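You operate a simulated robot arm through the tools that you are given. There is no shell and no other tool. Be economical: measure what you need, move in short steps, check, and stop when the job is done.

You are at the controls of a simulated two-armed robot. One attempt, no reset.

## Task
Home the grey machine's head, then jog it to X 150, Y 100, Z -100.
Fine: leave the other controls alone.

It is judged by the outcome, as a careful person would: the job done as asked, and still so three seconds after it is handed in. It fails if anything else is knocked over, pushed out of place, dropped, spilled or broken.

## Robot
Two 7-joint arms with fingered hands on one trunk that stands fixed in place. Base frame: the origin is at the foot of the trunk, x ahead of it, y to its left, z up. Lengths are in mm, angles in degrees, forces in N, time in s.
The left shoulder is at [60, 138, 897], the right one opposite. With the tool pointing down near the work surface each hand reaches from about 380 to 920 mm from the base axis, measured 20 degrees to its own side. Payload 4 kg a hand.
The tool frame of a hand sits at the grasp point between the pads (the TCP): z along the fingers, y along the line on which they close. The tips reach 36 mm beyond it. The gripper opens to 120 mm. The gripper's body begins 42 mm behind the TCP. The gripper is a hand of 5 fingers: y runs from the thumb to the fingers, the wrist lies at [-15, -109, -200] in the tool frame.
Orientation is that of the tool frame in the base frame, as a unit quaternion [x, y, z, w]. With the fingers straight down and the wrist toward the robot, the tool's x, y and z point along [0, 1, 0], [1, 0, 0] and [0, 0, -1] of the base frame.

## Interface
- The arms move only by the tool nudge_tool. It takes "left_increments", "right_increments" or both (then of equal length, played together; a hand with none holds still); each is one flat list of numbers, 6 for each row, row after row: the shift along the tool's x, y, z in units of 50 mm (1.0 is 50 mm), then the turn, a rotation vector about the tool's x, y, z in units of 8 degrees (1.0 is 8 degrees). In form: [tx, ty, tz, ax, ay, az, tx, ty, tz, ax, ay, az, ...]. A call has 1 to 8 rows; each row shifts and turns the commanded pose from where the row before left it, along the tool's axes as they then stand. A call with a number of a shift or a turn outside -1 to 1 is refused whole. Each row takes 0.2 s and may step no farther than 50 mm and 8.6 degrees from the row before; otherwise, the whole call is refused. Where a pose cannot be reached the arm comes as near as it can. A force on the tool above 40 N (or 10 N above the force at the start of the call, whichever is more), or a blocked arm, ends the call early, and 0.2 s more pass. In this call time passes only in rows, and 0.2 s behind the last. The reply holds the time, the measured pose of the TCP, the force on the tool along the base axes, the opening and the grip force, in the units named above and with some noise, with the torque about the TCP (base axes, N m) and any sound that the robot's microphone picked up.
- Cameras (640 x 400 px; columns grow to the right, rows downward): "scene" is now at [49.6, 31.8, 1536.2]; the picture's right is [0.37, -0.93, 0.00], its down [-0.59, -0.23, -0.77] and it looks along [0.72, 0.28, -0.64] (base axes); focal length 214 px, centre (320, 200). "left" rides on the left gripper at [-69, -79, -131] in its tool frame; the picture's right is [-0.78, -0.29, 0.55], its down [0.55, -0.74, 0.40] and it looks along [0.29, 0.61, 0.74] (tool axes); focal length 222 px, centre (320, 200). "right" rides on the right gripper at [69, -79, -131] in its tool frame; the picture's right is [-0.79, 0.29, -0.55], its down [-0.55, -0.74, 0.40] and it looks along [-0.29, 0.61, 0.74] (tool axes); focal length 222 px, centre (320, 200). There is no depth. A picture from a camera that has moved, and an enlarged one, comes with that camera's place and axes in the base frame and with its lens.
- grab_frame(camera): a new picture of that camera. It takes no simulated time.
- move_column(by): slides the trunk up (or, below 0, down) by that many mm; the arms and the scene camera ride with it, the base frame stays. It gives what a move gives, with no picture.
- curl_fingers(index, middle, ring, little, thumb_bend, thumb_turn, hand): sets how far each is bent, from 0 (flat) to 100 (curled in); at 30 the hand is open as for a grip, at 70 the pads meet at the TCP. One left out holds its place. A second passes; each finger stops where it meets its share of the squeeze, and holds until it gets a number again. It is the only way to open and close the hand. It gives what a move gives, with no picture; readings hold the bend of each and the force on index, middle, ring, little, thumb and palm. thumb_turn goes from beside the hand (0) to across from the fingers (100), as for a grip.
- pan_tilt(pan, tilt): turns the head with the scene camera to pan (to the left, within 86 degrees either way) and tilt (down, from -29 to 69), counted from straight ahead of the robot. It gives what a move gives.
- enlarge(camera, box): a new picture of the part [left, top, right, bottom] of that camera's present view, enlarged. It takes no simulated time.
- sign_off(): hands the job in; it is judged then, once.

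Go step by step. Nothing tells you positions but the pictures and the camera data: compare them with the known pose of the tool, close in by small moves and look again before you grip or let go. The budget is 120 turns and 86 pictures, counting those below and the enlarged ones. Unless the task says otherwise, let go and move clear before handing in, and close with one line.

The tools are called after "Request:" by a JSON object that holds its "fn" and its "kwargs". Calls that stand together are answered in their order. nudge_tool: Moves the arms, as the interface text tells. Its arguments: {"type":"object","properties":{"left_increments":{"type":"array"},"right_increments":{"type":"array"}},"required":[]} The other tools are called the same way: move_column (by) slides the trunk up or down; curl_fingers (index, middle, ring, little, thumb_bend, thumb_turn, hand) moves the fingers one by one; pan_tilt (pan, tilt) turns the head that bears the scene camera; grab_frame (camera) takes a picture; enlarge (camera, box) takes an enlarged picture of a part of a camera's view; sign_off () hands the job in.

At the start:

```text
t: 0.0
left_tool_pos: [346.5, 343.5, 1262.7]
left_tool_rot: [0.707, 0.707, 0.0, 0.0]
left_ft_force: [-0.3, 0.1, 0.0]
left_ft_torque: [0.0, 0.0, 0.04]
left_grip_width: 119.6
left_grasp_force: 0.1
left_shape: jaw
left_bend: [30.0, 30.0, 30.0, 30.0, 30.0, 97.0]
left_finger forces: [0.1, 0.1, 0.1, 0.1, 0.1, 0.0]
right_tool_pos: [482.6, -66.4, 1308.6]
right_tool_rot: [0.706, 0.708, 0.0, 0.0]
right_ft_force: [0.3, -0.1, 0.2]
right_ft_torque: [-0.01, 0.02, 0.01]
right_grip_width: 119.6
right_grasp_force: 0.1
right_shape: jaw
right_bend: [30.0, 30.0, 30.0, 30.0, 30.0, 97.0]
right_finger forces: [0.0, 0.0, 0.0, 0.0, 0.1, 0.0]
trunk travel left (down, up): [-475.0, 115.0]
head pan, tilt: [21.4, 39.6]
```

scene: 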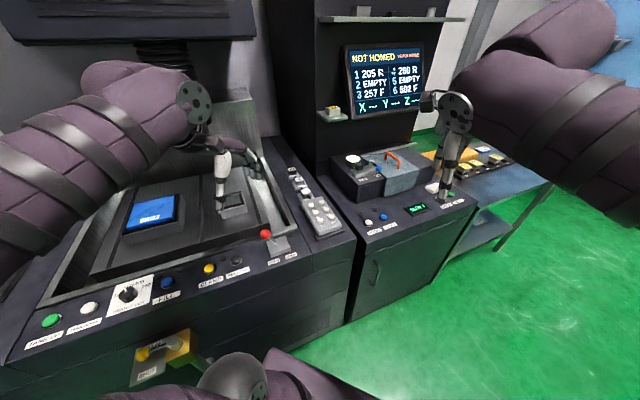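
right: 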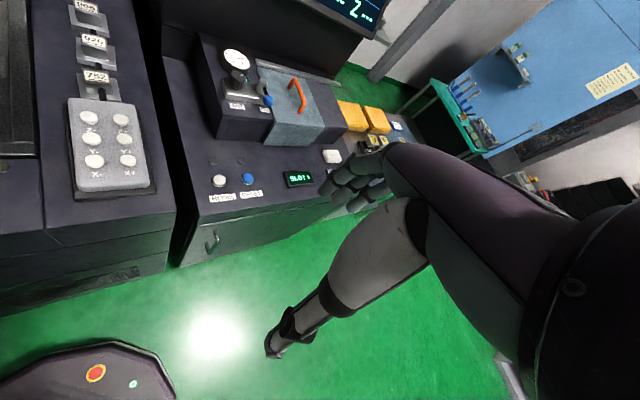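
left: 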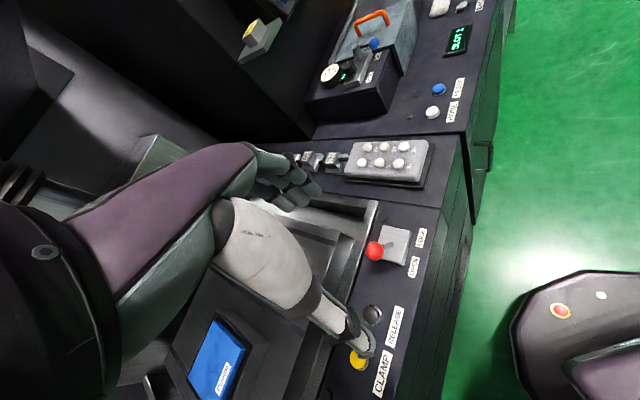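

I see a grey machine with a front panel (buttons, rotary), a jog pad with six buttons, and a screen showing NOT HOMED. I'll look closer at the labels first.

Request:
{"fn": "enlarge", "kwargs": {"camera": "scene", "box": [0, 220, 200, 360]}}

Request:
{"fn": "enlarge", "kwargs": {"camera": "scene", "box": [250, 150, 360, 260]}}

Request:
{"fn": "enlarge", "kwargs": {"camera": "scene", "box": [340, 40, 440, 120]}}

Request:
{"fn": "enlarge", "kwargs": {"camera": "left", "box": [290, 110, 450, 210]}}

Request:
{"fn": "enlarge", "kwargs": {"camera": "scene", "box": [140, 220, 320, 330]}}

```text
2.86 times, centred on (100, 290) of scene
camera zoom: at [49.6, 31.8, 1536.2], right [0.37, -0.93, 0.0], down [-0.59, -0.23, -0.77], along [0.72, 0.28, -0.64], focal length 613 px, centre (949, -57)
```

zoom: 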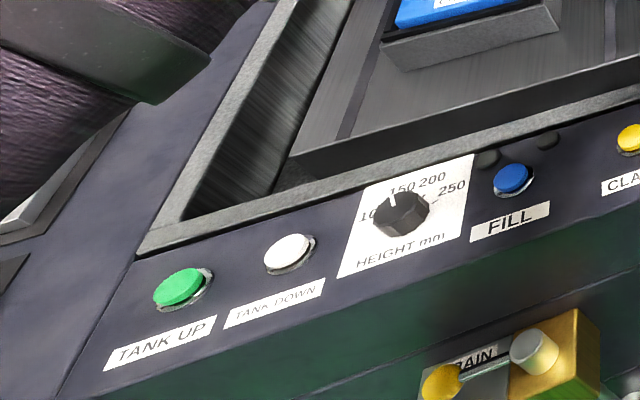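

```text
3.64 times, centred on (305, 205) of scene
camera zoom: at [49.6, 31.8, 1536.2], right [0.37, -0.93, 0.0], down [-0.59, -0.23, -0.77], along [0.72, 0.28, -0.64], focal length 780 px, centre (374, 182)
```

zoom: 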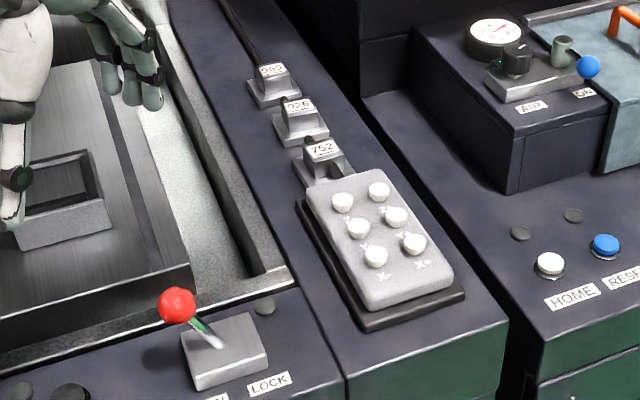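

```text
5.00 times, centred on (390, 80) of scene
camera zoom: at [49.6, 31.8, 1536.2], right [0.37, -0.93, 0.0], down [-0.59, -0.23, -0.77], along [0.72, 0.28, -0.64], focal length 1072 px, centre (-30, 800)
```

zoom: 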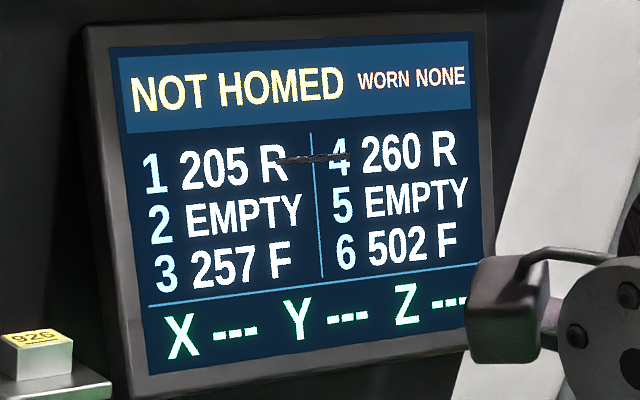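

```text
4.00 times, centred on (370, 160) of left
camera zoom: at [268.1, 276.2, 1392.5], right [-0.29, -0.78, -0.55], down [-0.74, 0.55, -0.4], along [0.61, 0.29, -0.74], focal length 888 px, centre (120, 360)
```

zoom: 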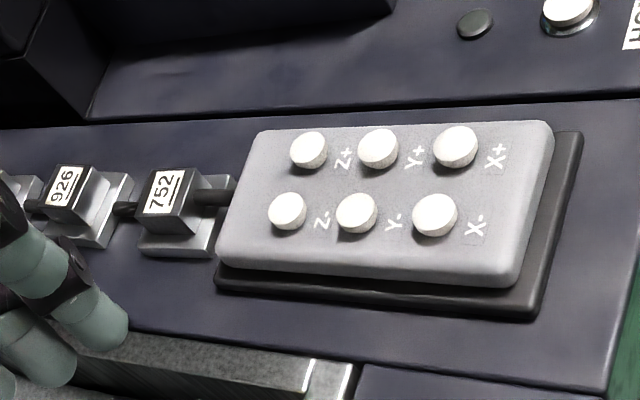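

```text
3.56 times, centred on (230, 275) of scene
camera zoom: at [49.6, 31.8, 1536.2], right [0.37, -0.93, 0.0], down [-0.59, -0.23, -0.77], along [0.72, 0.28, -0.64], focal length 763 px, centre (640, -67)
```

zoom: 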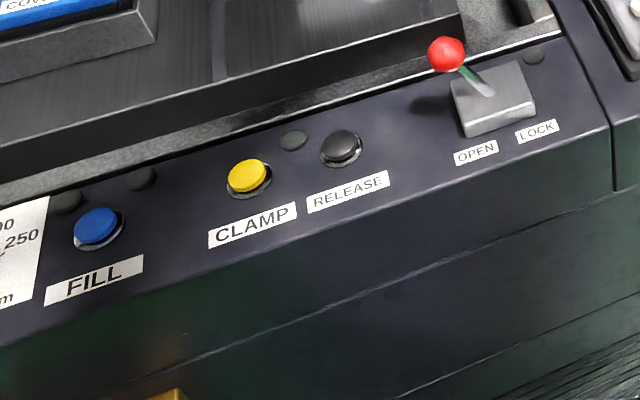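

HOME is the white button at about (735, 75, 860). The jog pad is near (615, 257, 960), turned about 45°, with X-, X+, Y-, Y+, Z- and Z+ about 47 mm apart. I'll make a pointing finger with the left hand and look at it.

Request:
{"fn": "curl_fingers", "kwargs": {"hand": "left", "index": 0, "middle": 100, "ring": 100, "little": 100, "thumb_bend": 80}}

Request:
{"fn": "grab_frame", "kwargs": {"camera": "left"}}

Request:
{"fn": "grab_frame", "kwargs": {"camera": "scene"}}

Request:
{"fn": "enlarge", "kwargs": {"camera": "right", "box": [190, 130, 430, 280]}}

```text
t: 1.0
left_tool_pos: [345.7, 344.9, 1261.6]
left_tool_rot: [0.707, 0.707, 0.0, 0.0]
left_ft_force: [-0.6, 0.0, -0.4]
left_ft_torque: [0.02, -0.01, 0.0]
left_grip_width: 91.6
left_grasp_force: 0.1
left_shape: fingers
left_bend: [0.0, 100.0, 100.0, 100.0, 80.0, 97.0]
left_finger forces: [0.0, 0.0, 0.0, 0.0, 0.0, 0.0]
right_tool_pos: [483.9, -66.1, 1306.6]
right_tool_rot: [0.707, 0.707, 0.0, 0.0]
right_ft_force: [-0.5, 0.1, 0.0]
right_ft_torque: [-0.02, -0.02, -0.01]
right_grip_width: 119.7
right_grasp_force: 0.0
right_shape: jaw
right_bend: [30.0, 30.0, 30.0, 30.0, 30.0, 97.0]
right_finger forces: [0.1, 0.1, 0.1, 0.0, 0.1, 0.1]
trunk travel left (down, up): [-475.0, 115.0]
head pan, tilt: [21.4, 39.6]
```

```text
77 pictures are left
camera left: at [268.1, 276.2, 1392.5], right [-0.29, -0.78, -0.55], down [-0.74, 0.55, -0.4], along [0.61, 0.29, -0.74], focal length 222 px, centre (320, 200)
```

left: 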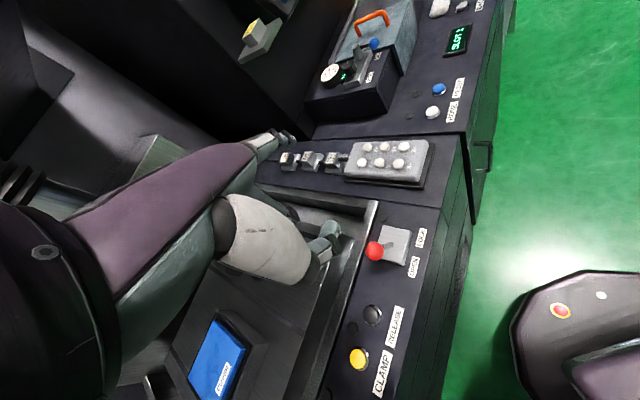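

```text
76 pictures are left
camera scene: at [49.6, 31.8, 1536.2], right [0.37, -0.93, 0.0], down [-0.59, -0.23, -0.77], along [0.72, 0.28, -0.64], focal length 214 px, centre (320, 200)
```

scene: 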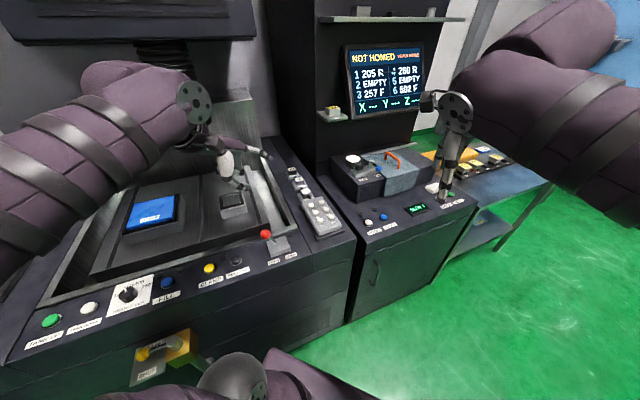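

```text
2.67 times, centred on (310, 205) of right
camera zoom: at [404.1, 3.1, 1438.0], right [0.29, -0.78, 0.55], down [-0.73, -0.55, -0.4], along [0.61, -0.29, -0.74], focal length 592 px, centre (347, 187)
```

zoom: 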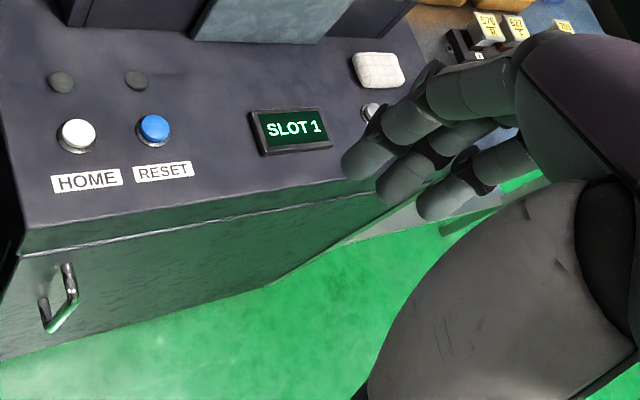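

HOME is confirmed. The index finger now points forward; I'll zoom in to locate its tip.

Request:
{"fn": "enlarge", "kwargs": {"camera": "scene", "box": [170, 90, 290, 220]}}

Request:
{"fn": "enlarge", "kwargs": {"camera": "left", "box": [210, 110, 370, 290]}}

```text
3.08 times, centred on (230, 155) of scene
camera zoom: at [49.6, 31.8, 1536.2], right [0.37, -0.93, 0.0], down [-0.59, -0.23, -0.77], along [0.72, 0.28, -0.64], focal length 660 px, centre (597, 338)
```

zoom: 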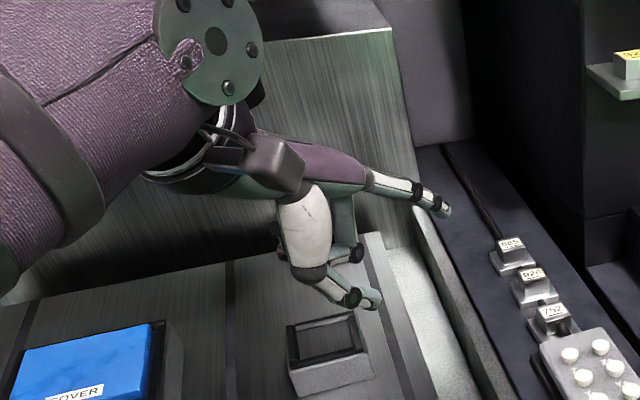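

```text
2.22 times, centred on (290, 200) of left
camera zoom: at [268.1, 276.2, 1392.5], right [-0.29, -0.78, -0.55], down [-0.74, 0.55, -0.4], along [0.61, 0.29, -0.74], focal length 494 px, centre (387, 200)
```

zoom: 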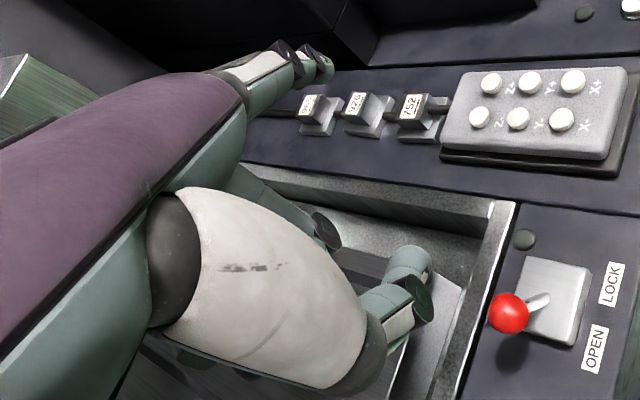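

The index tip is about 124 mm ahead of the TCP, near (470, 333, 1258). I'll pitch the left hand 40° so the finger points down, and shift the right hand aside to clear the way.

Request:
{"fn": "nudge_tool", "kwargs": {"left_increments": [0, 0, 0, 1, 0, 0, 0, 0, 0, 1, 0, 0, 0, 0, 0, 1, 0, 0, 0, 0, 0, 1, 0, 0, 0, 0, 0, 1, 0, 0], "right_increments": [-0.8, 0, 0, 0, 0, 0, -0.8, 0, 0, 0, 0, 0, -0.8, 0, 0, 0, 0, 0, -0.8, 0, 0, 0, 0, 0, 0, 0, 0, 0, 0, 0]}}

Request:
{"fn": "grab_frame", "kwargs": {"camera": "scene"}}

Request:
{"fn": "grab_frame", "kwargs": {"camera": "left"}}

```text
t: 2.2
left_tool_pos: [348.1, 345.2, 1261.5]
left_tool_rot: [0.664, 0.664, -0.243, -0.242]
left_ft_force: [-0.2, -0.4, 0.2]
left_ft_torque: [0.01, -0.01, 0.03]
left_grip_width: 91.3
left_grasp_force: 0.1
left_shape: fingers
left_bend: [0.0, 100.0, 100.0, 100.0, 80.0, 97.0]
left_finger forces: [0.0, 0.0, 0.0, 0.0, 0.1, 0.0]
right_tool_pos: [485.6, -225.0, 1307.6]
right_tool_rot: [0.706, 0.709, 0.0, -0.001]
right_ft_force: [-0.6, 0.2, 1.3]
right_ft_torque: [0.0, -0.01, 0.0]
right_grip_width: 119.8
right_grasp_force: 0.1
right_shape: jaw
right_bend: [30.0, 30.0, 30.0, 30.0, 30.0, 97.0]
right_finger forces: [0.0, 0.1, 0.0, 0.0, 0.1, 0.0]
trunk travel left (down, up): [-475.0, 115.0]
head pan, tilt: [21.4, 39.6]
```

```text
72 pictures are left
camera scene: at [50.6, 32.2, 1536.1], right [0.37, -0.93, 0.0], down [-0.59, -0.23, -0.77], along [0.72, 0.28, -0.64], focal length 214 px, centre (320, 200)
```

scene: 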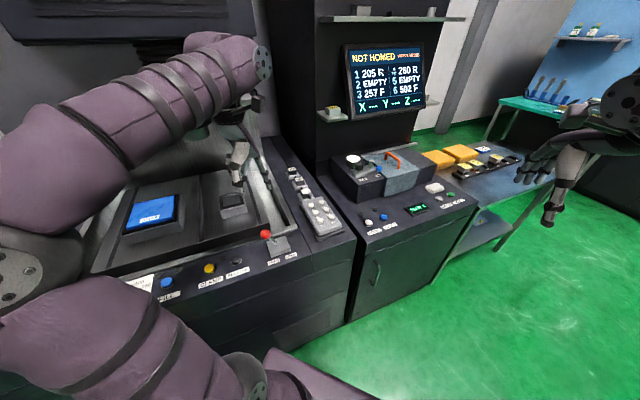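

```text
71 pictures are left
camera left: at [372.3, 276.7, 1412.2], right [-0.57, -0.79, -0.23], down [-0.82, 0.55, 0.17], along [-0.01, 0.29, -0.96], focal length 222 px, centre (320, 200)
```

left: 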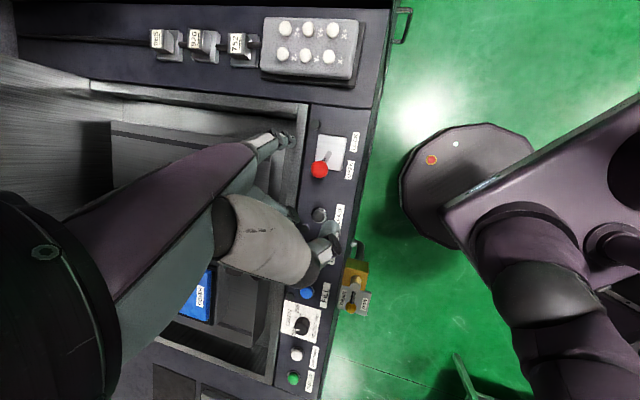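

The finger now points down. I'll move it horizontally to above HOME.

Request:
{"fn": "nudge_tool", "kwargs": {"left_increments": [-0.648, 0.555, -0.466, 0, 0, 0, -0.648, 0.555, -0.466, 0, 0, 0, -0.648, 0.555, -0.466, 0, 0, 0, -0.648, 0.555, -0.466, 0, 0, 0, -0.648, 0.555, -0.466, 0, 0, 0, -0.648, 0.555, -0.466, 0, 0, 0, -0.648, 0.555, -0.466, 0, 0, 0, -0.648, 0.555, -0.466, 0, 0, 0]}}

Request:
{"fn": "grab_frame", "kwargs": {"camera": "scene"}}

Request:
{"fn": "grab_frame", "kwargs": {"camera": "left"}}

```text
t: 4.0
left_tool_pos: [574.3, 141.7, 1261.1]
left_tool_rot: [0.664, 0.664, -0.241, -0.243]
left_ft_force: [0.4, 0.2, -0.2]
left_ft_torque: [0.02, 0.03, 0.0]
left_grip_width: 91.3
left_grasp_force: 0.0
left_shape: fingers
left_bend: [0.0, 100.0, 100.0, 100.0, 80.0, 97.0]
left_finger forces: [0.0, 0.0, 0.0, 0.0, 0.0, 0.0]
left hand out of reach, approached as far as the arm can: row 7, 8
right_tool_pos: [483.6, -226.3, 1306.9]
right_tool_rot: [0.707, 0.707, 0.0, -0.001]
right_ft_force: [0.0, 0.7, 0.2]
right_ft_torque: [0.04, 0.02, 0.0]
right_grip_width: 119.7
right_grasp_force: 0.1
right_shape: jaw
right_bend: [30.0, 30.0, 30.0, 30.0, 30.0, 97.0]
right_finger forces: [0.0, 0.0, 0.0, 0.0, 0.0, 0.1]
trunk travel left (down, up): [-475.0, 115.0]
head pan, tilt: [21.4, 39.6]
```

```text
70 pictures are left
camera scene: at [50.5, 30.9, 1536.2], right [0.36, -0.93, 0.0], down [-0.59, -0.23, -0.77], along [0.72, 0.28, -0.64], focal length 214 px, centre (320, 200)
```

scene: 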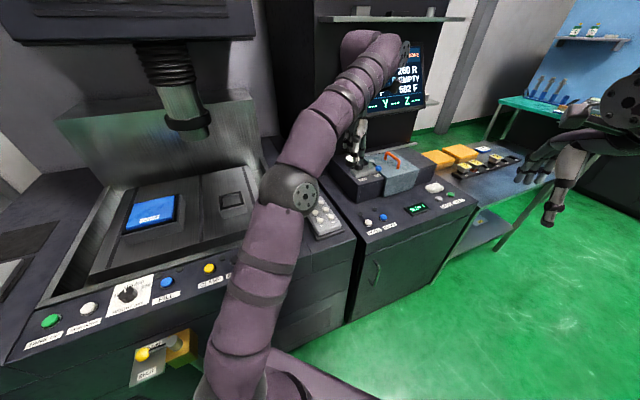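

```text
69 pictures are left
camera left: at [598.5, 72.7, 1411.1], right [-0.57, -0.78, -0.23], down [-0.82, 0.55, 0.17], along [0.0, 0.29, -0.96], focal length 222 px, centre (320, 200)
```

left: 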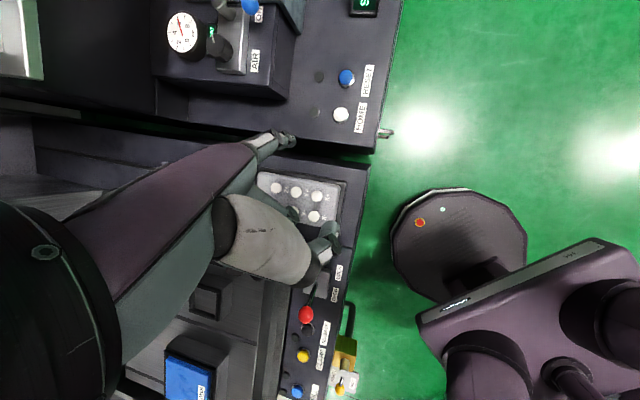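

The left arm hit its reach limit at this height. I'll raise the trunk so the shoulders are higher, then come down.

Request:
{"fn": "move_column", "kwargs": {"by": 110}}

Request:
{"fn": "nudge_tool", "kwargs": {"left_increments": [0, 0.643, 0.766, 0, 0, 0, 0, 0.643, 0.766, 0, 0, 0, 0, 0.643, 0.766, 0, 0, 0]}}

```text
t: 5.4
left_tool_pos: [573.3, 142.2, 1370.7]
left_tool_rot: [0.665, 0.665, -0.242, -0.241]
left_ft_force: [1.0, -0.4, 0.5]
left_ft_torque: [-0.02, -0.01, 0.0]
left_grip_width: 91.3
left_grasp_force: 0.1
left_shape: fingers
left_bend: [0.0, 100.0, 100.0, 100.0, 80.0, 97.0]
left_finger forces: [0.0, 0.0, 0.0, 0.1, 0.0, 0.0]
right_tool_pos: [483.9, -225.7, 1417.2]
right_tool_rot: [0.707, 0.707, 0.0, 0.0]
right_ft_force: [-0.4, 0.1, 0.5]
right_ft_torque: [-0.01, -0.03, -0.04]
right_grip_width: 119.8
right_grasp_force: 0.0
right_shape: jaw
right_bend: [30.0, 30.0, 30.0, 30.0, 30.0, 97.0]
right_finger forces: [0.1, 0.0, 0.0, 0.0, 0.0, 0.0]
trunk travel left (down, up): [-585.0, 5.0]
head pan, tilt: [21.4, 39.6]
```

```text
t: 6.2
left_tool_pos: [571.7, 143.5, 1220.1]
left_tool_rot: [0.664, 0.665, -0.242, -0.242]
left_ft_force: [0.2, 0.5, -0.8]
left_ft_torque: [0.0, 0.01, 0.01]
left_grip_width: 91.2
left_grasp_force: 0.1
left_shape: fingers
left_bend: [0.0, 100.0, 100.0, 100.0, 80.0, 97.0]
left_finger forces: [0.0, 0.1, 0.0, 0.0, 0.1, 0.0]
right_tool_pos: [485.0, -225.0, 1418.0]
right_tool_rot: [0.707, 0.707, 0.0, 0.0]
right_ft_force: [-0.1, 0.9, 0.3]
right_ft_torque: [-0.03, 0.03, 0.01]
right_grip_width: 119.9
right_grasp_force: 0.2
right_shape: jaw
right_bend: [30.0, 30.0, 30.0, 30.0, 30.0, 97.0]
right_finger forces: [0.0, 0.1, 0.0, 0.0, 0.1, 0.0]
trunk travel left (down, up): [-585.0, 5.0]
head pan, tilt: [21.4, 39.6]
```

Request:
{"fn": "nudge_tool", "kwargs": {"left_increments": [-0.37, 0.85, 0.3, 0, 0, 0, -0.37, 0.85, 0.3, 0, 0, 0, -0.37, 0.85, 0.3, 0, 0, 0]}}

Request:
{"fn": "grab_frame", "kwargs": {"camera": "scene"}}

Request:
{"fn": "grab_frame", "kwargs": {"camera": "left"}}

Request:
{"fn": "grab_frame", "kwargs": {"camera": "right"}}

```text
t: 7.0
left_tool_pos: [645.6, 86.0, 1103.4]
left_tool_rot: [0.664, 0.665, -0.242, -0.242]
left_ft_force: [0.2, -0.1, -0.2]
left_ft_torque: [0.03, 0.01, 0.0]
left_grip_width: 91.2
left_grasp_force: 0.1
left_shape: fingers
left_bend: [0.0, 100.0, 100.0, 100.0, 80.0, 97.0]
left_finger forces: [0.0, 0.0, 0.0, 0.0, 0.0, 0.1]
right_tool_pos: [484.8, -226.7, 1417.7]
right_tool_rot: [0.707, 0.707, -0.001, 0.0]
right_ft_force: [0.2, 1.3, 1.0]
right_ft_torque: [0.01, 0.04, -0.02]
right_grip_width: 119.6
right_grasp_force: 0.1
right_shape: jaw
right_bend: [30.0, 30.0, 30.0, 30.0, 30.0, 97.0]
right_finger forces: [0.0, 0.0, 0.0, 0.0, 0.1, 0.0]
trunk travel left (down, up): [-585.0, 5.0]
head pan, tilt: [21.4, 39.6]
```

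```text
68 pictures are left
camera scene: at [51.7, 31.0, 1646.2], right [0.37, -0.93, 0.0], down [-0.59, -0.23, -0.77], along [0.72, 0.28, -0.64], focal length 214 px, centre (320, 200)
```

scene: 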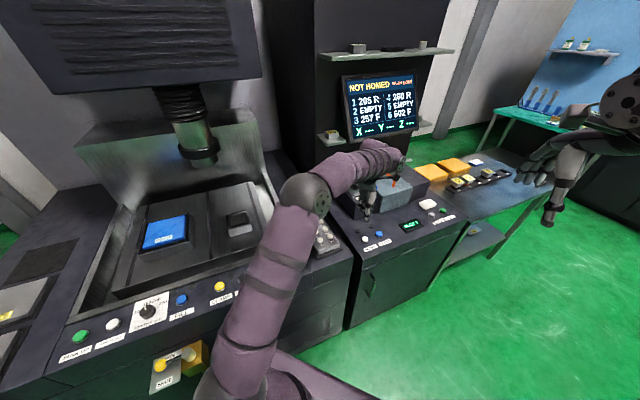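

```text
67 pictures are left
camera left: at [668.8, 18.2, 1253.6], right [-0.57, -0.79, -0.23], down [-0.82, 0.55, 0.17], along [0.0, 0.29, -0.96], focal length 222 px, centre (320, 200)
```

left: 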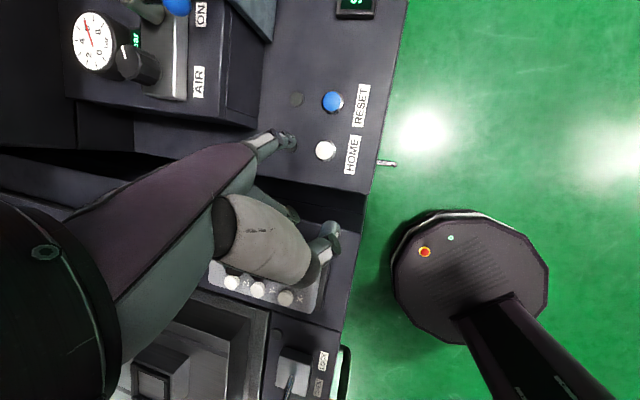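

```text
66 pictures are left
camera right: at [406.5, -157.2, 1547.4], right [0.29, -0.79, 0.55], down [-0.74, -0.55, -0.4], along [0.61, -0.29, -0.74], focal length 222 px, centre (320, 200)
```

right: 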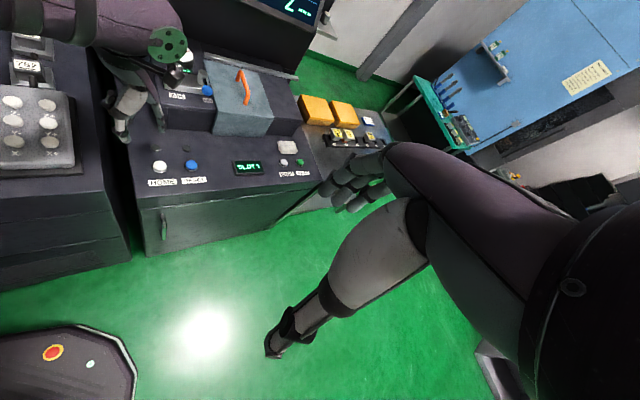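

Request:
{"fn": "enlarge", "kwargs": {"camera": "left", "box": [240, 80, 380, 180]}}

Request:
{"fn": "enlarge", "kwargs": {"camera": "scene", "box": [320, 150, 440, 260]}}

Request:
{"fn": "enlarge", "kwargs": {"camera": "right", "box": [90, 60, 230, 200]}}

```text
4.00 times, centred on (310, 130) of left
camera zoom: at [668.8, 18.2, 1253.6], right [-0.57, -0.79, -0.23], down [-0.82, 0.55, 0.17], along [0.0, 0.29, -0.96], focal length 888 px, centre (360, 480)
```

zoom: 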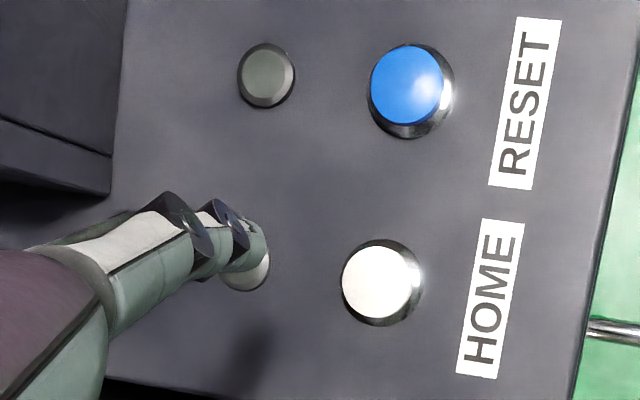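

```text
3.64 times, centred on (380, 205) of scene
camera zoom: at [51.7, 31.0, 1646.2], right [0.37, -0.93, 0.0], down [-0.59, -0.23, -0.77], along [0.72, 0.28, -0.64], focal length 780 px, centre (102, 182)
```

zoom: 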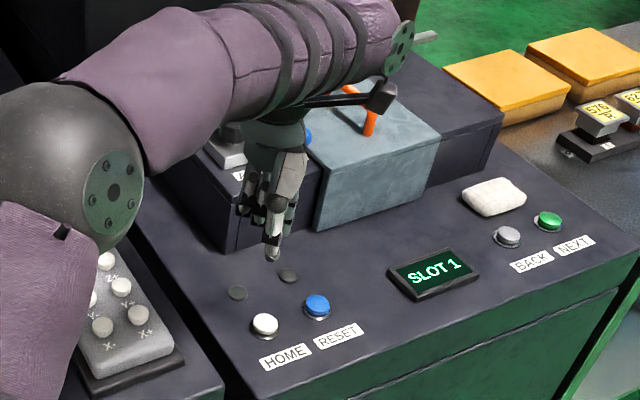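

```text
2.86 times, centred on (160, 130) of right
camera zoom: at [406.5, -157.2, 1547.4], right [0.29, -0.79, 0.55], down [-0.74, -0.55, -0.4], along [0.61, -0.29, -0.74], focal length 635 px, centre (777, 400)
```

zoom: 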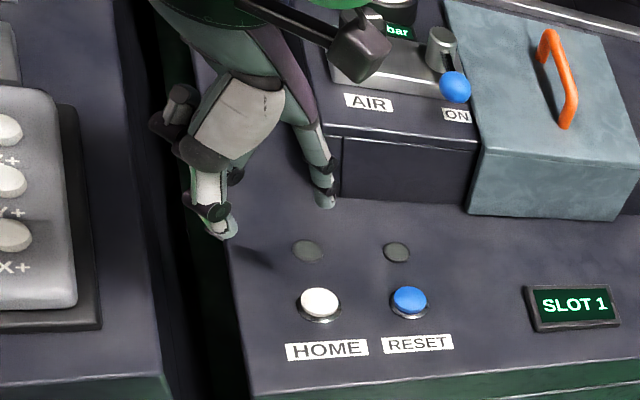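

The tip is at roughly (740, 88, 990) and HOME at roughly (735, 76, 860). I'll go down 60 mm while shifting, then look again.

Request:
{"fn": "nudge_tool", "kwargs": {"left_increments": [-0.11, 0.355, 0.486, 0, 0, 0, -0.11, 0.355, 0.486, 0, 0, 0]}}

Request:
{"fn": "enlarge", "kwargs": {"camera": "left", "box": [240, 80, 380, 180]}}

Request:
{"fn": "enlarge", "kwargs": {"camera": "scene", "box": [320, 180, 420, 260]}}

Request:
{"fn": "enlarge", "kwargs": {"camera": "right", "box": [110, 100, 230, 200]}}

```text
t: 7.6
left_tool_pos: [639.1, 74.5, 1045.3]
left_tool_rot: [0.665, 0.664, -0.241, -0.242]
left_ft_force: [-0.7, -0.2, -0.5]
left_ft_torque: [0.01, -0.01, 0.01]
left_grip_width: 91.3
left_grasp_force: 0.1
left_shape: fingers
left_bend: [0.0, 100.0, 100.0, 100.0, 80.0, 97.0]
left_finger forces: [0.0, 0.0, 0.0, 0.0, 0.0, 0.1]
right_tool_pos: [484.2, -225.8, 1418.8]
right_tool_rot: [0.706, 0.708, 0.0, 0.0]
right_ft_force: [0.6, -0.4, 0.2]
right_ft_torque: [0.01, 0.03, 0.01]
right_grip_width: 119.6
right_grasp_force: 0.1
right_shape: jaw
right_bend: [30.0, 30.0, 30.0, 30.0, 30.0, 97.0]
right_finger forces: [0.0, 0.0, 0.0, 0.0, 0.0, 0.0]
trunk travel left (down, up): [-585.0, 5.0]
head pan, tilt: [21.4, 39.6]
```

```text
4.00 times, centred on (310, 130) of left
camera zoom: at [663.4, 6.7, 1195.3], right [-0.57, -0.78, -0.23], down [-0.82, 0.55, 0.17], along [0.0, 0.29, -0.96], focal length 888 px, centre (360, 480)
```

zoom: 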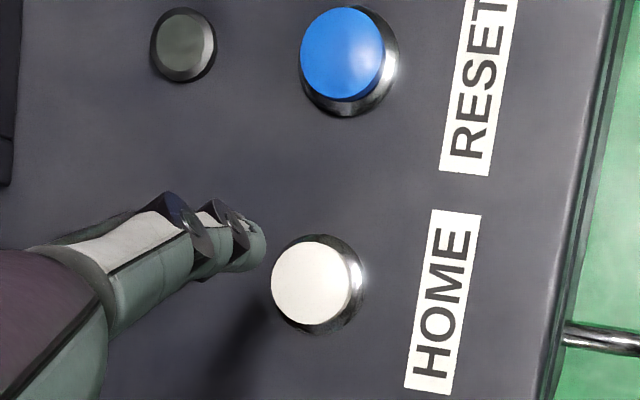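

```text
5.00 times, centred on (370, 220) of scene
camera zoom: at [49.6, 31.8, 1646.2], right [0.37, -0.93, 0.0], down [-0.59, -0.23, -0.77], along [0.72, 0.28, -0.64], focal length 1072 px, centre (70, 100)
```

zoom: 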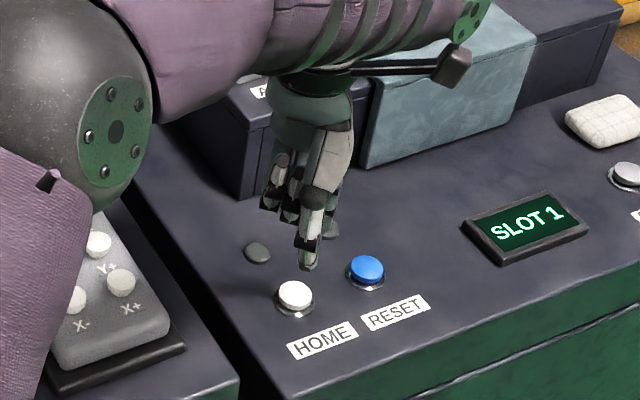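

```text
4.00 times, centred on (170, 150) of right
camera zoom: at [404.3, -156.5, 1548.1], right [0.29, -0.78, 0.55], down [-0.73, -0.55, -0.4], along [0.61, -0.29, -0.74], focal length 888 px, centre (920, 400)
```

zoom: 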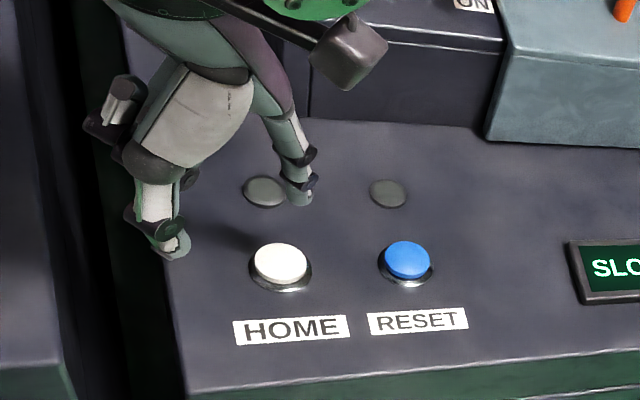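

The lowest part in the scene view was the thumb. The index tip is actually at about (726, 57, 970) and HOME at (738, 76, 858), so I'll move over it and down to z≈894.

Request:
{"fn": "nudge_tool", "kwargs": {"left_increments": [0.2, 0.58, 0.505, 0, 0, 0, 0.2, 0.58, 0.505, 0, 0, 0]}}

Request:
{"fn": "enlarge", "kwargs": {"camera": "left", "box": [240, 80, 380, 180]}}

Request:
{"fn": "enlarge", "kwargs": {"camera": "right", "box": [110, 100, 230, 200]}}

```text
t: 8.2
left_tool_pos: [651.2, 94.0, 968.2]
left_tool_rot: [0.664, 0.665, -0.242, -0.241]
left_ft_force: [-1.2, 0.1, -0.9]
left_ft_torque: [0.0, -0.01, 0.02]
left_grip_width: 91.5
left_grasp_force: 0.0
left_shape: fingers
left_bend: [0.0, 100.0, 100.0, 100.0, 80.0, 97.0]
left_finger forces: [0.1, 0.0, 0.0, 0.1, 0.1, 0.0]
right_tool_pos: [485.3, -225.8, 1418.0]
right_tool_rot: [0.707, 0.707, 0.0, 0.001]
right_ft_force: [0.1, 0.4, 0.5]
right_ft_torque: [-0.04, 0.02, -0.03]
right_grip_width: 119.2
right_grasp_force: 0.0
right_shape: jaw
right_bend: [30.0, 30.0, 30.0, 30.0, 30.0, 97.0]
right_finger forces: [0.1, 0.0, 0.0, 0.1, 0.0, 0.1]
trunk travel left (down, up): [-585.0, 5.0]
head pan, tilt: [21.4, 39.6]
```

```text
4.00 times, centred on (310, 130) of left
camera zoom: at [676.5, 26.6, 1119.3], right [-0.57, -0.79, -0.23], down [-0.82, 0.55, 0.17], along [0.0, 0.29, -0.96], focal length 888 px, centre (360, 480)
```

zoom: 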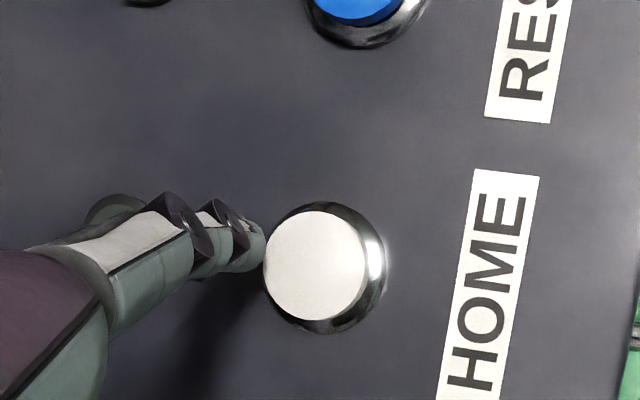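

```text
4.00 times, centred on (170, 150) of right
camera zoom: at [405.0, -156.5, 1548.0], right [0.29, -0.78, 0.55], down [-0.73, -0.55, -0.4], along [0.61, -0.29, -0.74], focal length 888 px, centre (920, 400)
```

zoom: 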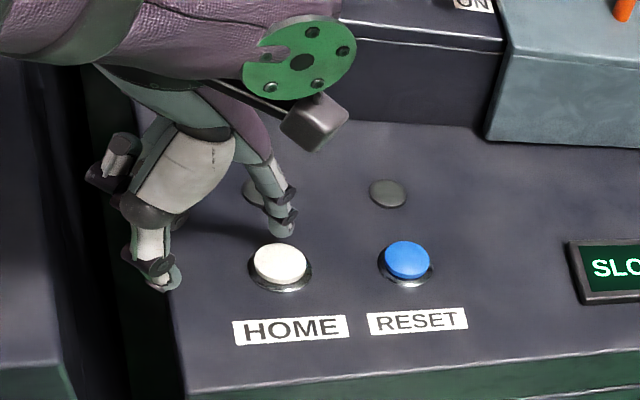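

The tip is about 5 mm past the button centre. I'll correct that and go down until contact.

Request:
{"fn": "nudge_tool", "kwargs": {"left_increments": [-0.08, 0.245, 0.448, 0, 0, 0, 0, 0.05, 0.06, 0, 0, 0, 0, 0.05, 0.06, 0, 0, 0]}}

Request:
{"fn": "enlarge", "kwargs": {"camera": "right", "box": [110, 100, 230, 200]}}

Request:
{"fn": "enlarge", "kwargs": {"camera": "scene", "box": [320, 60, 440, 260]}}

```text
t: 9.0
left_tool_pos: [644.8, 91.2, 941.8]
left_tool_rot: [0.666, 0.666, -0.238, -0.237]
left_ft_force: [-9.3, 2.0, 39.6]
left_ft_torque: [-0.4, -3.21, 0.12]
left_grip_width: 93.3
left_grasp_force: 20.0
left_shape: fingers
left_bend: [0.0, 100.0, 100.0, 100.0, 80.0, 97.0]
left_finger forces: [39.2, 0.0, 0.0, 0.1, 0.0, 0.1]
right_tool_pos: [479.3, -224.7, 1421.3]
right_tool_rot: [0.706, 0.708, 0.002, 0.001]
right_ft_force: [0.2, -0.3, -0.6]
right_ft_torque: [0.01, 0.01, 0.03]
right_grip_width: 119.7
right_grasp_force: 0.0
right_shape: jaw
right_bend: [30.0, 30.0, 30.0, 30.0, 30.0, 97.0]
right_finger forces: [0.0, 0.0, 0.1, 0.0, 0.1, 0.0]
trunk travel left (down, up): [-585.0, 5.0]
head pan, tilt: [21.4, 39.6]
heard: click
```

```text
4.00 times, centred on (170, 150) of right
camera zoom: at [399.3, -156.7, 1550.0], right [0.29, -0.78, 0.55], down [-0.73, -0.55, -0.4], along [0.62, -0.29, -0.73], focal length 888 px, centre (920, 400)
```

zoom: 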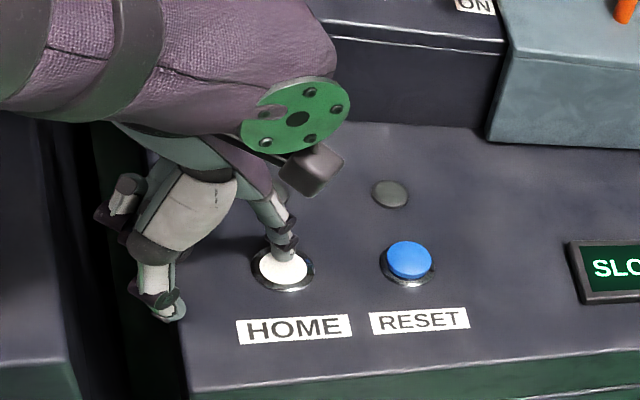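

```text
2.00 times, centred on (380, 160) of scene
camera zoom: at [44.2, 31.5, 1646.9], right [0.37, -0.93, 0.0], down [-0.59, -0.23, -0.77], along [0.72, 0.28, -0.64], focal length 429 px, centre (200, 280)
```

zoom: 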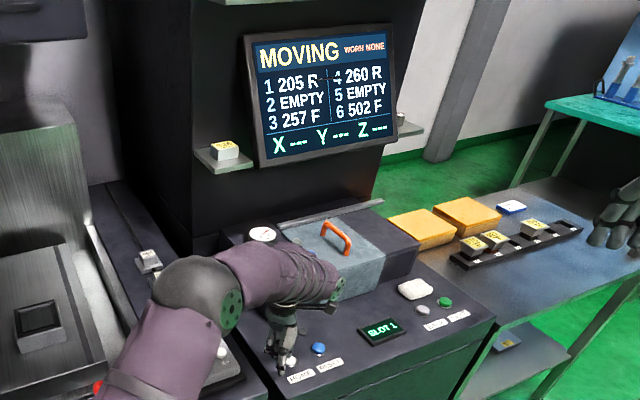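

The click was heard and the screen says MOVING. I'll lift off straight up.

Request:
{"fn": "nudge_tool", "kwargs": {"left_increments": [0, -0.32, -0.38, 0, 0, 0, 0, -0.62, -0.74, 0, 0, 0, 0, -0.62, -0.74, 0, 0, 0, 0, -0.62, -0.74, 0, 0, 0, 0, -0.62, -0.74, 0, 0, 0]}}

Request:
{"fn": "enlarge", "kwargs": {"camera": "scene", "box": [340, 60, 440, 160]}}

```text
t: 10.2
left_tool_pos: [645.4, 91.5, 1151.6]
left_tool_rot: [0.664, 0.665, -0.242, -0.241]
left_ft_force: [-0.1, 0.9, 0.4]
left_ft_torque: [0.0, 0.02, 0.02]
left_grip_width: 91.6
left_grasp_force: 0.1
left_shape: fingers
left_bend: [0.0, 100.0, 100.0, 100.0, 80.0, 97.0]
left_finger forces: [0.0, 0.0, 0.0, 0.0, 0.1, 0.0]
right_tool_pos: [483.2, -226.3, 1418.1]
right_tool_rot: [0.706, 0.708, 0.0, 0.0]
right_ft_force: [0.3, 0.3, -0.7]
right_ft_torque: [0.01, 0.01, 0.0]
right_grip_width: 119.8
right_grasp_force: 0.0
right_shape: jaw
right_bend: [30.0, 30.0, 30.0, 30.0, 30.0, 97.0]
right_finger forces: [0.0, 0.0, 0.0, 0.0, 0.1, 0.1]
trunk travel left (down, up): [-585.0, 5.0]
head pan, tilt: [21.4, 39.6]
```

```text
4.00 times, centred on (390, 110) of scene
camera zoom: at [49.5, 31.6, 1646.1], right [0.37, -0.93, 0.0], down [-0.59, -0.23, -0.77], along [0.72, 0.28, -0.64], focal length 858 px, centre (40, 560)
```

zoom: 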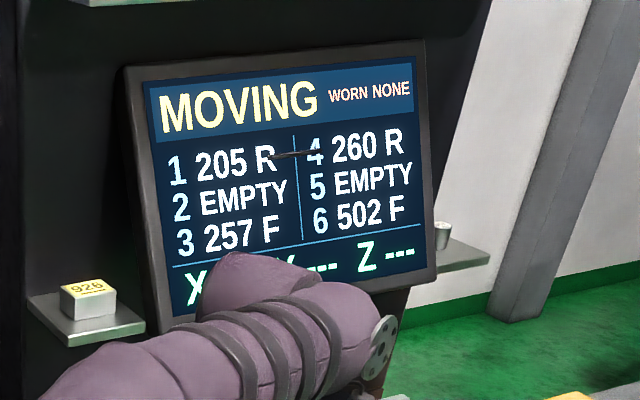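

Now to above the jog pad.

Request:
{"fn": "nudge_tool", "kwargs": {"left_increments": [0.72, -0.296, 0.406, 0, 0, 0, 0.72, -0.296, 0.406, 0, 0, 0, 0.72, -0.296, 0.406, 0, 0, 0, 0.72, -0.296, 0.406, 0, 0, 0, 0.72, -0.296, 0.406, 0, 0, 0]}}

Request:
{"fn": "grab_frame", "kwargs": {"camera": "scene"}}

Request:
{"fn": "grab_frame", "kwargs": {"camera": "left"}}

Request:
{"fn": "enlarge", "kwargs": {"camera": "right", "box": [0, 0, 160, 180]}}

```text
t: 11.4
left_tool_pos: [523.0, 271.1, 1123.4]
left_tool_rot: [0.665, 0.664, -0.242, -0.241]
left_ft_force: [-0.3, -0.3, -0.3]
left_ft_torque: [0.0, -0.02, -0.02]
left_grip_width: 91.6
left_grasp_force: 0.0
left_shape: fingers
left_bend: [0.0, 100.0, 100.0, 100.0, 80.0, 97.0]
left_finger forces: [0.1, 0.0, 0.1, 0.0, 0.0, 0.0]
right_tool_pos: [483.6, -224.6, 1418.1]
right_tool_rot: [0.706, 0.708, 0.0, 0.0]
right_ft_force: [-0.5, 0.2, 0.6]
right_ft_torque: [-0.02, -0.04, 0.03]
right_grip_width: 119.8
right_grasp_force: 0.1
right_shape: jaw
right_bend: [30.0, 30.0, 30.0, 30.0, 30.0, 97.0]
right_finger forces: [0.1, 0.0, 0.1, 0.0, 0.0, 0.1]
trunk travel left (down, up): [-585.0, 5.0]
head pan, tilt: [21.4, 39.6]
```

```text
54 pictures are left
camera scene: at [48.9, 32.8, 1646.2], right [0.36, -0.93, 0.0], down [-0.59, -0.23, -0.77], along [0.72, 0.28, -0.64], focal length 214 px, centre (320, 200)
```

scene: 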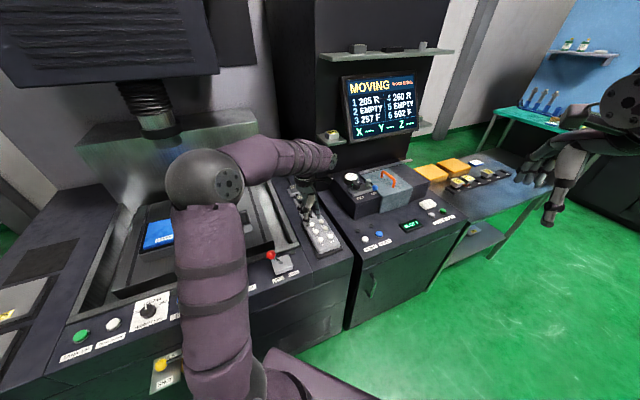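

```text
53 pictures are left
camera left: at [547.5, 204.4, 1275.1], right [-0.57, -0.78, -0.23], down [-0.82, 0.55, 0.17], along [0.0, 0.29, -0.96], focal length 222 px, centre (320, 200)
```

left: 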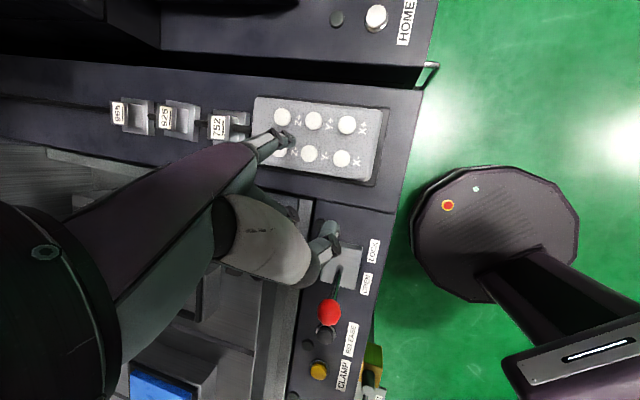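

```text
2.22 times, centred on (80, 90) of right
camera zoom: at [403.5, -155.6, 1548.4], right [0.29, -0.78, 0.55], down [-0.73, -0.55, -0.4], along [0.61, -0.29, -0.74], focal length 494 px, centre (853, 444)
```

zoom: 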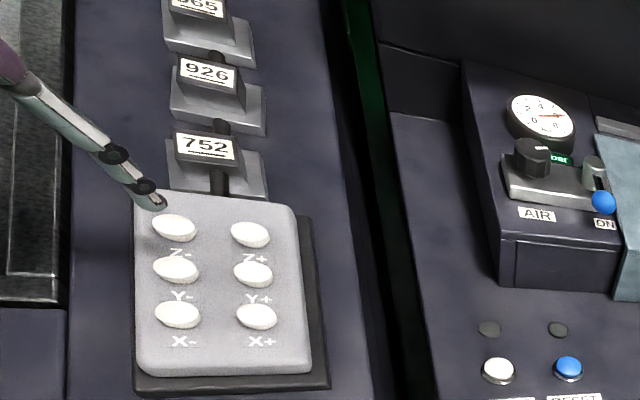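

Request:
{"fn": "enlarge", "kwargs": {"camera": "left", "box": [240, 80, 400, 200]}}

Request:
{"fn": "enlarge", "kwargs": {"camera": "scene", "box": [270, 160, 390, 260]}}

```text
3.33 times, centred on (320, 140) of left
camera zoom: at [547.5, 204.4, 1275.1], right [-0.57, -0.78, -0.23], down [-0.82, 0.55, 0.17], along [0.0, 0.29, -0.96], focal length 740 px, centre (320, 400)
```

zoom: 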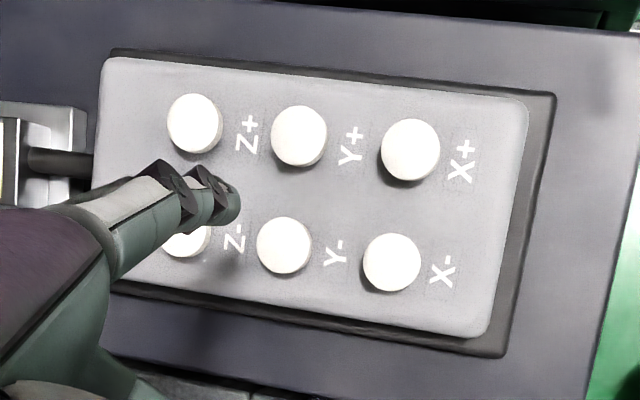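

```text
4.00 times, centred on (330, 210) of scene
camera zoom: at [48.9, 32.8, 1646.2], right [0.36, -0.93, 0.0], down [-0.59, -0.23, -0.77], along [0.72, 0.28, -0.64], focal length 858 px, centre (280, 160)
```

zoom: 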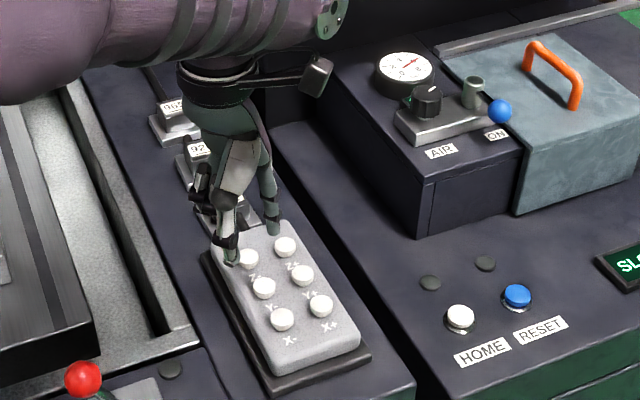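

Button centres (z≈966) are X- (577, 239), X+ (609, 207), Y- (610, 271), Y+ (642, 240), Z- (642, 304) and Z+ (674, 273). The tip sits about (+92, -11, -77) from the TCP. I'll check the screen.

Request:
{"fn": "nudge_tool", "kwargs": {"left_increments": [-0.53, 0.2, 0.321, 0, 0, 0, -0.53, 0.2, 0.321, 0, 0, 0]}}

Request:
{"fn": "grab_frame", "kwargs": {"camera": "scene"}}

Request:
{"fn": "enlarge", "kwargs": {"camera": "left", "box": [240, 80, 400, 200]}}

```text
t: 12.0
left_tool_pos: [518.8, 218.8, 1086.8]
left_tool_rot: [0.665, 0.664, -0.241, -0.241]
left_ft_force: [0.4, -0.1, -0.1]
left_ft_torque: [0.01, 0.04, 0.03]
left_grip_width: 91.7
left_grasp_force: 0.1
left_shape: fingers
left_bend: [0.0, 100.0, 100.0, 100.0, 80.0, 97.0]
left_finger forces: [0.0, 0.0, 0.0, 0.0, 0.0, 0.0]
right_tool_pos: [484.0, -225.9, 1418.1]
right_tool_rot: [0.706, 0.708, 0.001, 0.0]
right_ft_force: [0.2, -0.9, -0.2]
right_ft_torque: [-0.01, -0.02, 0.01]
right_grip_width: 119.8
right_grasp_force: 0.0
right_shape: jaw
right_bend: [30.0, 30.0, 30.0, 30.0, 30.0, 97.0]
right_finger forces: [0.0, 0.0, 0.0, 0.0, 0.0, 0.0]
trunk travel left (down, up): [-585.0, 5.0]
head pan, tilt: [21.4, 39.6]
```

```text
49 pictures are left
camera scene: at [50.1, 31.1, 1646.2], right [0.37, -0.93, 0.0], down [-0.59, -0.23, -0.77], along [0.72, 0.28, -0.64], focal length 214 px, centre (320, 200)
```

scene: 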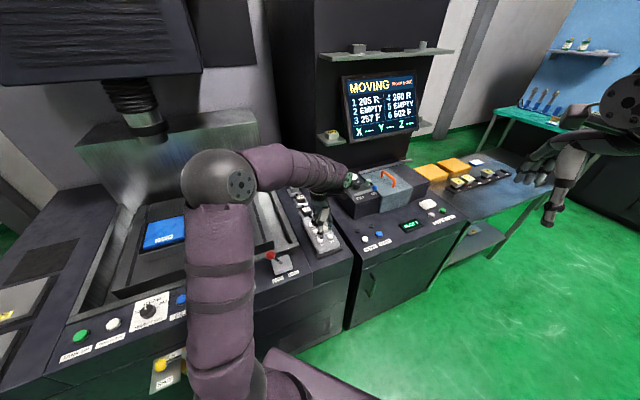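

```text
3.33 times, centred on (320, 140) of left
camera zoom: at [542.9, 150.1, 1237.3], right [-0.57, -0.79, -0.23], down [-0.82, 0.55, 0.17], along [0.0, 0.29, -0.96], focal length 740 px, centre (320, 400)
```

zoom: 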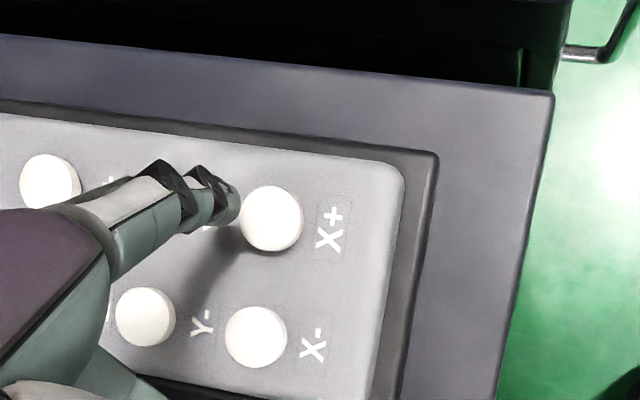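

The tip is right above X+. I'll wait for homing to finish.

Request:
{"fn": "nudge_tool", "kwargs": {"left_increments": [0, 0, 0, 0, 0, 0, 0, 0, 0, 0, 0, 0, 0, 0, 0, 0, 0, 0, 0, 0, 0, 0, 0, 0, 0, 0, 0, 0, 0, 0, 0, 0, 0, 0, 0, 0, 0, 0, 0, 0, 0, 0, 0, 0, 0, 0, 0, 0]}}

Request:
{"fn": "nudge_tool", "kwargs": {"left_increments": [0, 0, 0, 0, 0, 0, 0, 0, 0, 0, 0, 0, 0, 0, 0, 0, 0, 0, 0, 0, 0, 0, 0, 0, 0, 0, 0, 0, 0, 0, 0, 0, 0, 0, 0, 0, 0, 0, 0, 0, 0, 0, 0, 0, 0, 0, 0, 0]}}

Request:
{"fn": "enlarge", "kwargs": {"camera": "scene", "box": [335, 65, 425, 145]}}

```text
t: 13.8
left_tool_pos: [518.6, 219.1, 1087.4]
left_tool_rot: [0.664, 0.665, -0.241, -0.241]
left_ft_force: [-0.6, 0.4, -0.4]
left_ft_torque: [-0.01, -0.01, 0.01]
left_grip_width: 91.3
left_grasp_force: 0.1
left_shape: fingers
left_bend: [0.0, 100.0, 100.0, 100.0, 80.0, 97.0]
left_finger forces: [0.1, 0.0, 0.0, 0.0, 0.0, 0.0]
right_tool_pos: [483.5, -225.8, 1416.7]
right_tool_rot: [0.707, 0.708, 0.0, 0.0]
right_ft_force: [-0.5, 0.1, -0.3]
right_ft_torque: [0.03, -0.01, 0.0]
right_grip_width: 119.8
right_grasp_force: 0.1
right_shape: jaw
right_bend: [30.0, 30.0, 30.0, 30.0, 30.0, 97.0]
right_finger forces: [0.1, 0.1, 0.0, 0.0, 0.0, 0.0]
trunk travel left (down, up): [-585.0, 5.0]
head pan, tilt: [21.4, 39.6]
```

```text
t: 15.6
left_tool_pos: [517.8, 218.2, 1085.6]
left_tool_rot: [0.665, 0.664, -0.242, -0.242]
left_ft_force: [0.4, 0.0, 0.8]
left_ft_torque: [0.04, -0.02, 0.03]
left_grip_width: 91.4
left_grasp_force: 0.0
left_shape: fingers
left_bend: [0.0, 100.0, 100.0, 100.0, 80.0, 97.0]
left_finger forces: [0.0, 0.1, 0.0, 0.0, 0.0, 0.0]
right_tool_pos: [482.9, -225.1, 1417.6]
right_tool_rot: [0.707, 0.708, 0.0, 0.0]
right_ft_force: [-0.4, 0.2, 0.3]
right_ft_torque: [0.04, 0.02, -0.01]
right_grip_width: 119.6
right_grasp_force: 0.0
right_shape: jaw
right_bend: [30.0, 30.0, 30.0, 30.0, 30.0, 97.0]
right_finger forces: [0.0, 0.0, 0.1, 0.0, 0.1, 0.0]
trunk travel left (down, up): [-585.0, 5.0]
head pan, tilt: [21.4, 39.6]
```

```text
5.00 times, centred on (380, 105) of scene
camera zoom: at [49.7, 31.7, 1646.2], right [0.37, -0.93, 0.0], down [-0.59, -0.23, -0.77], along [0.72, 0.28, -0.64], focal length 1072 px, centre (20, 675)
```

zoom: 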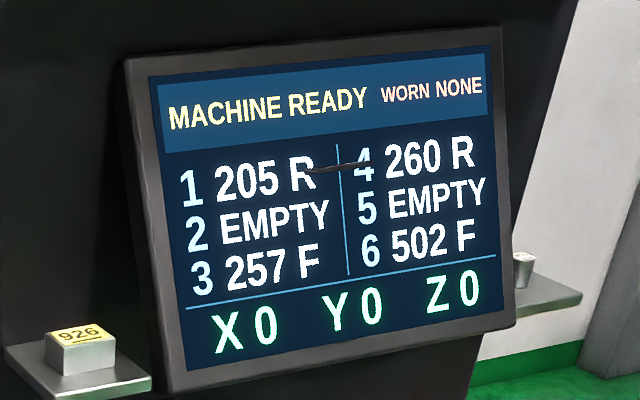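

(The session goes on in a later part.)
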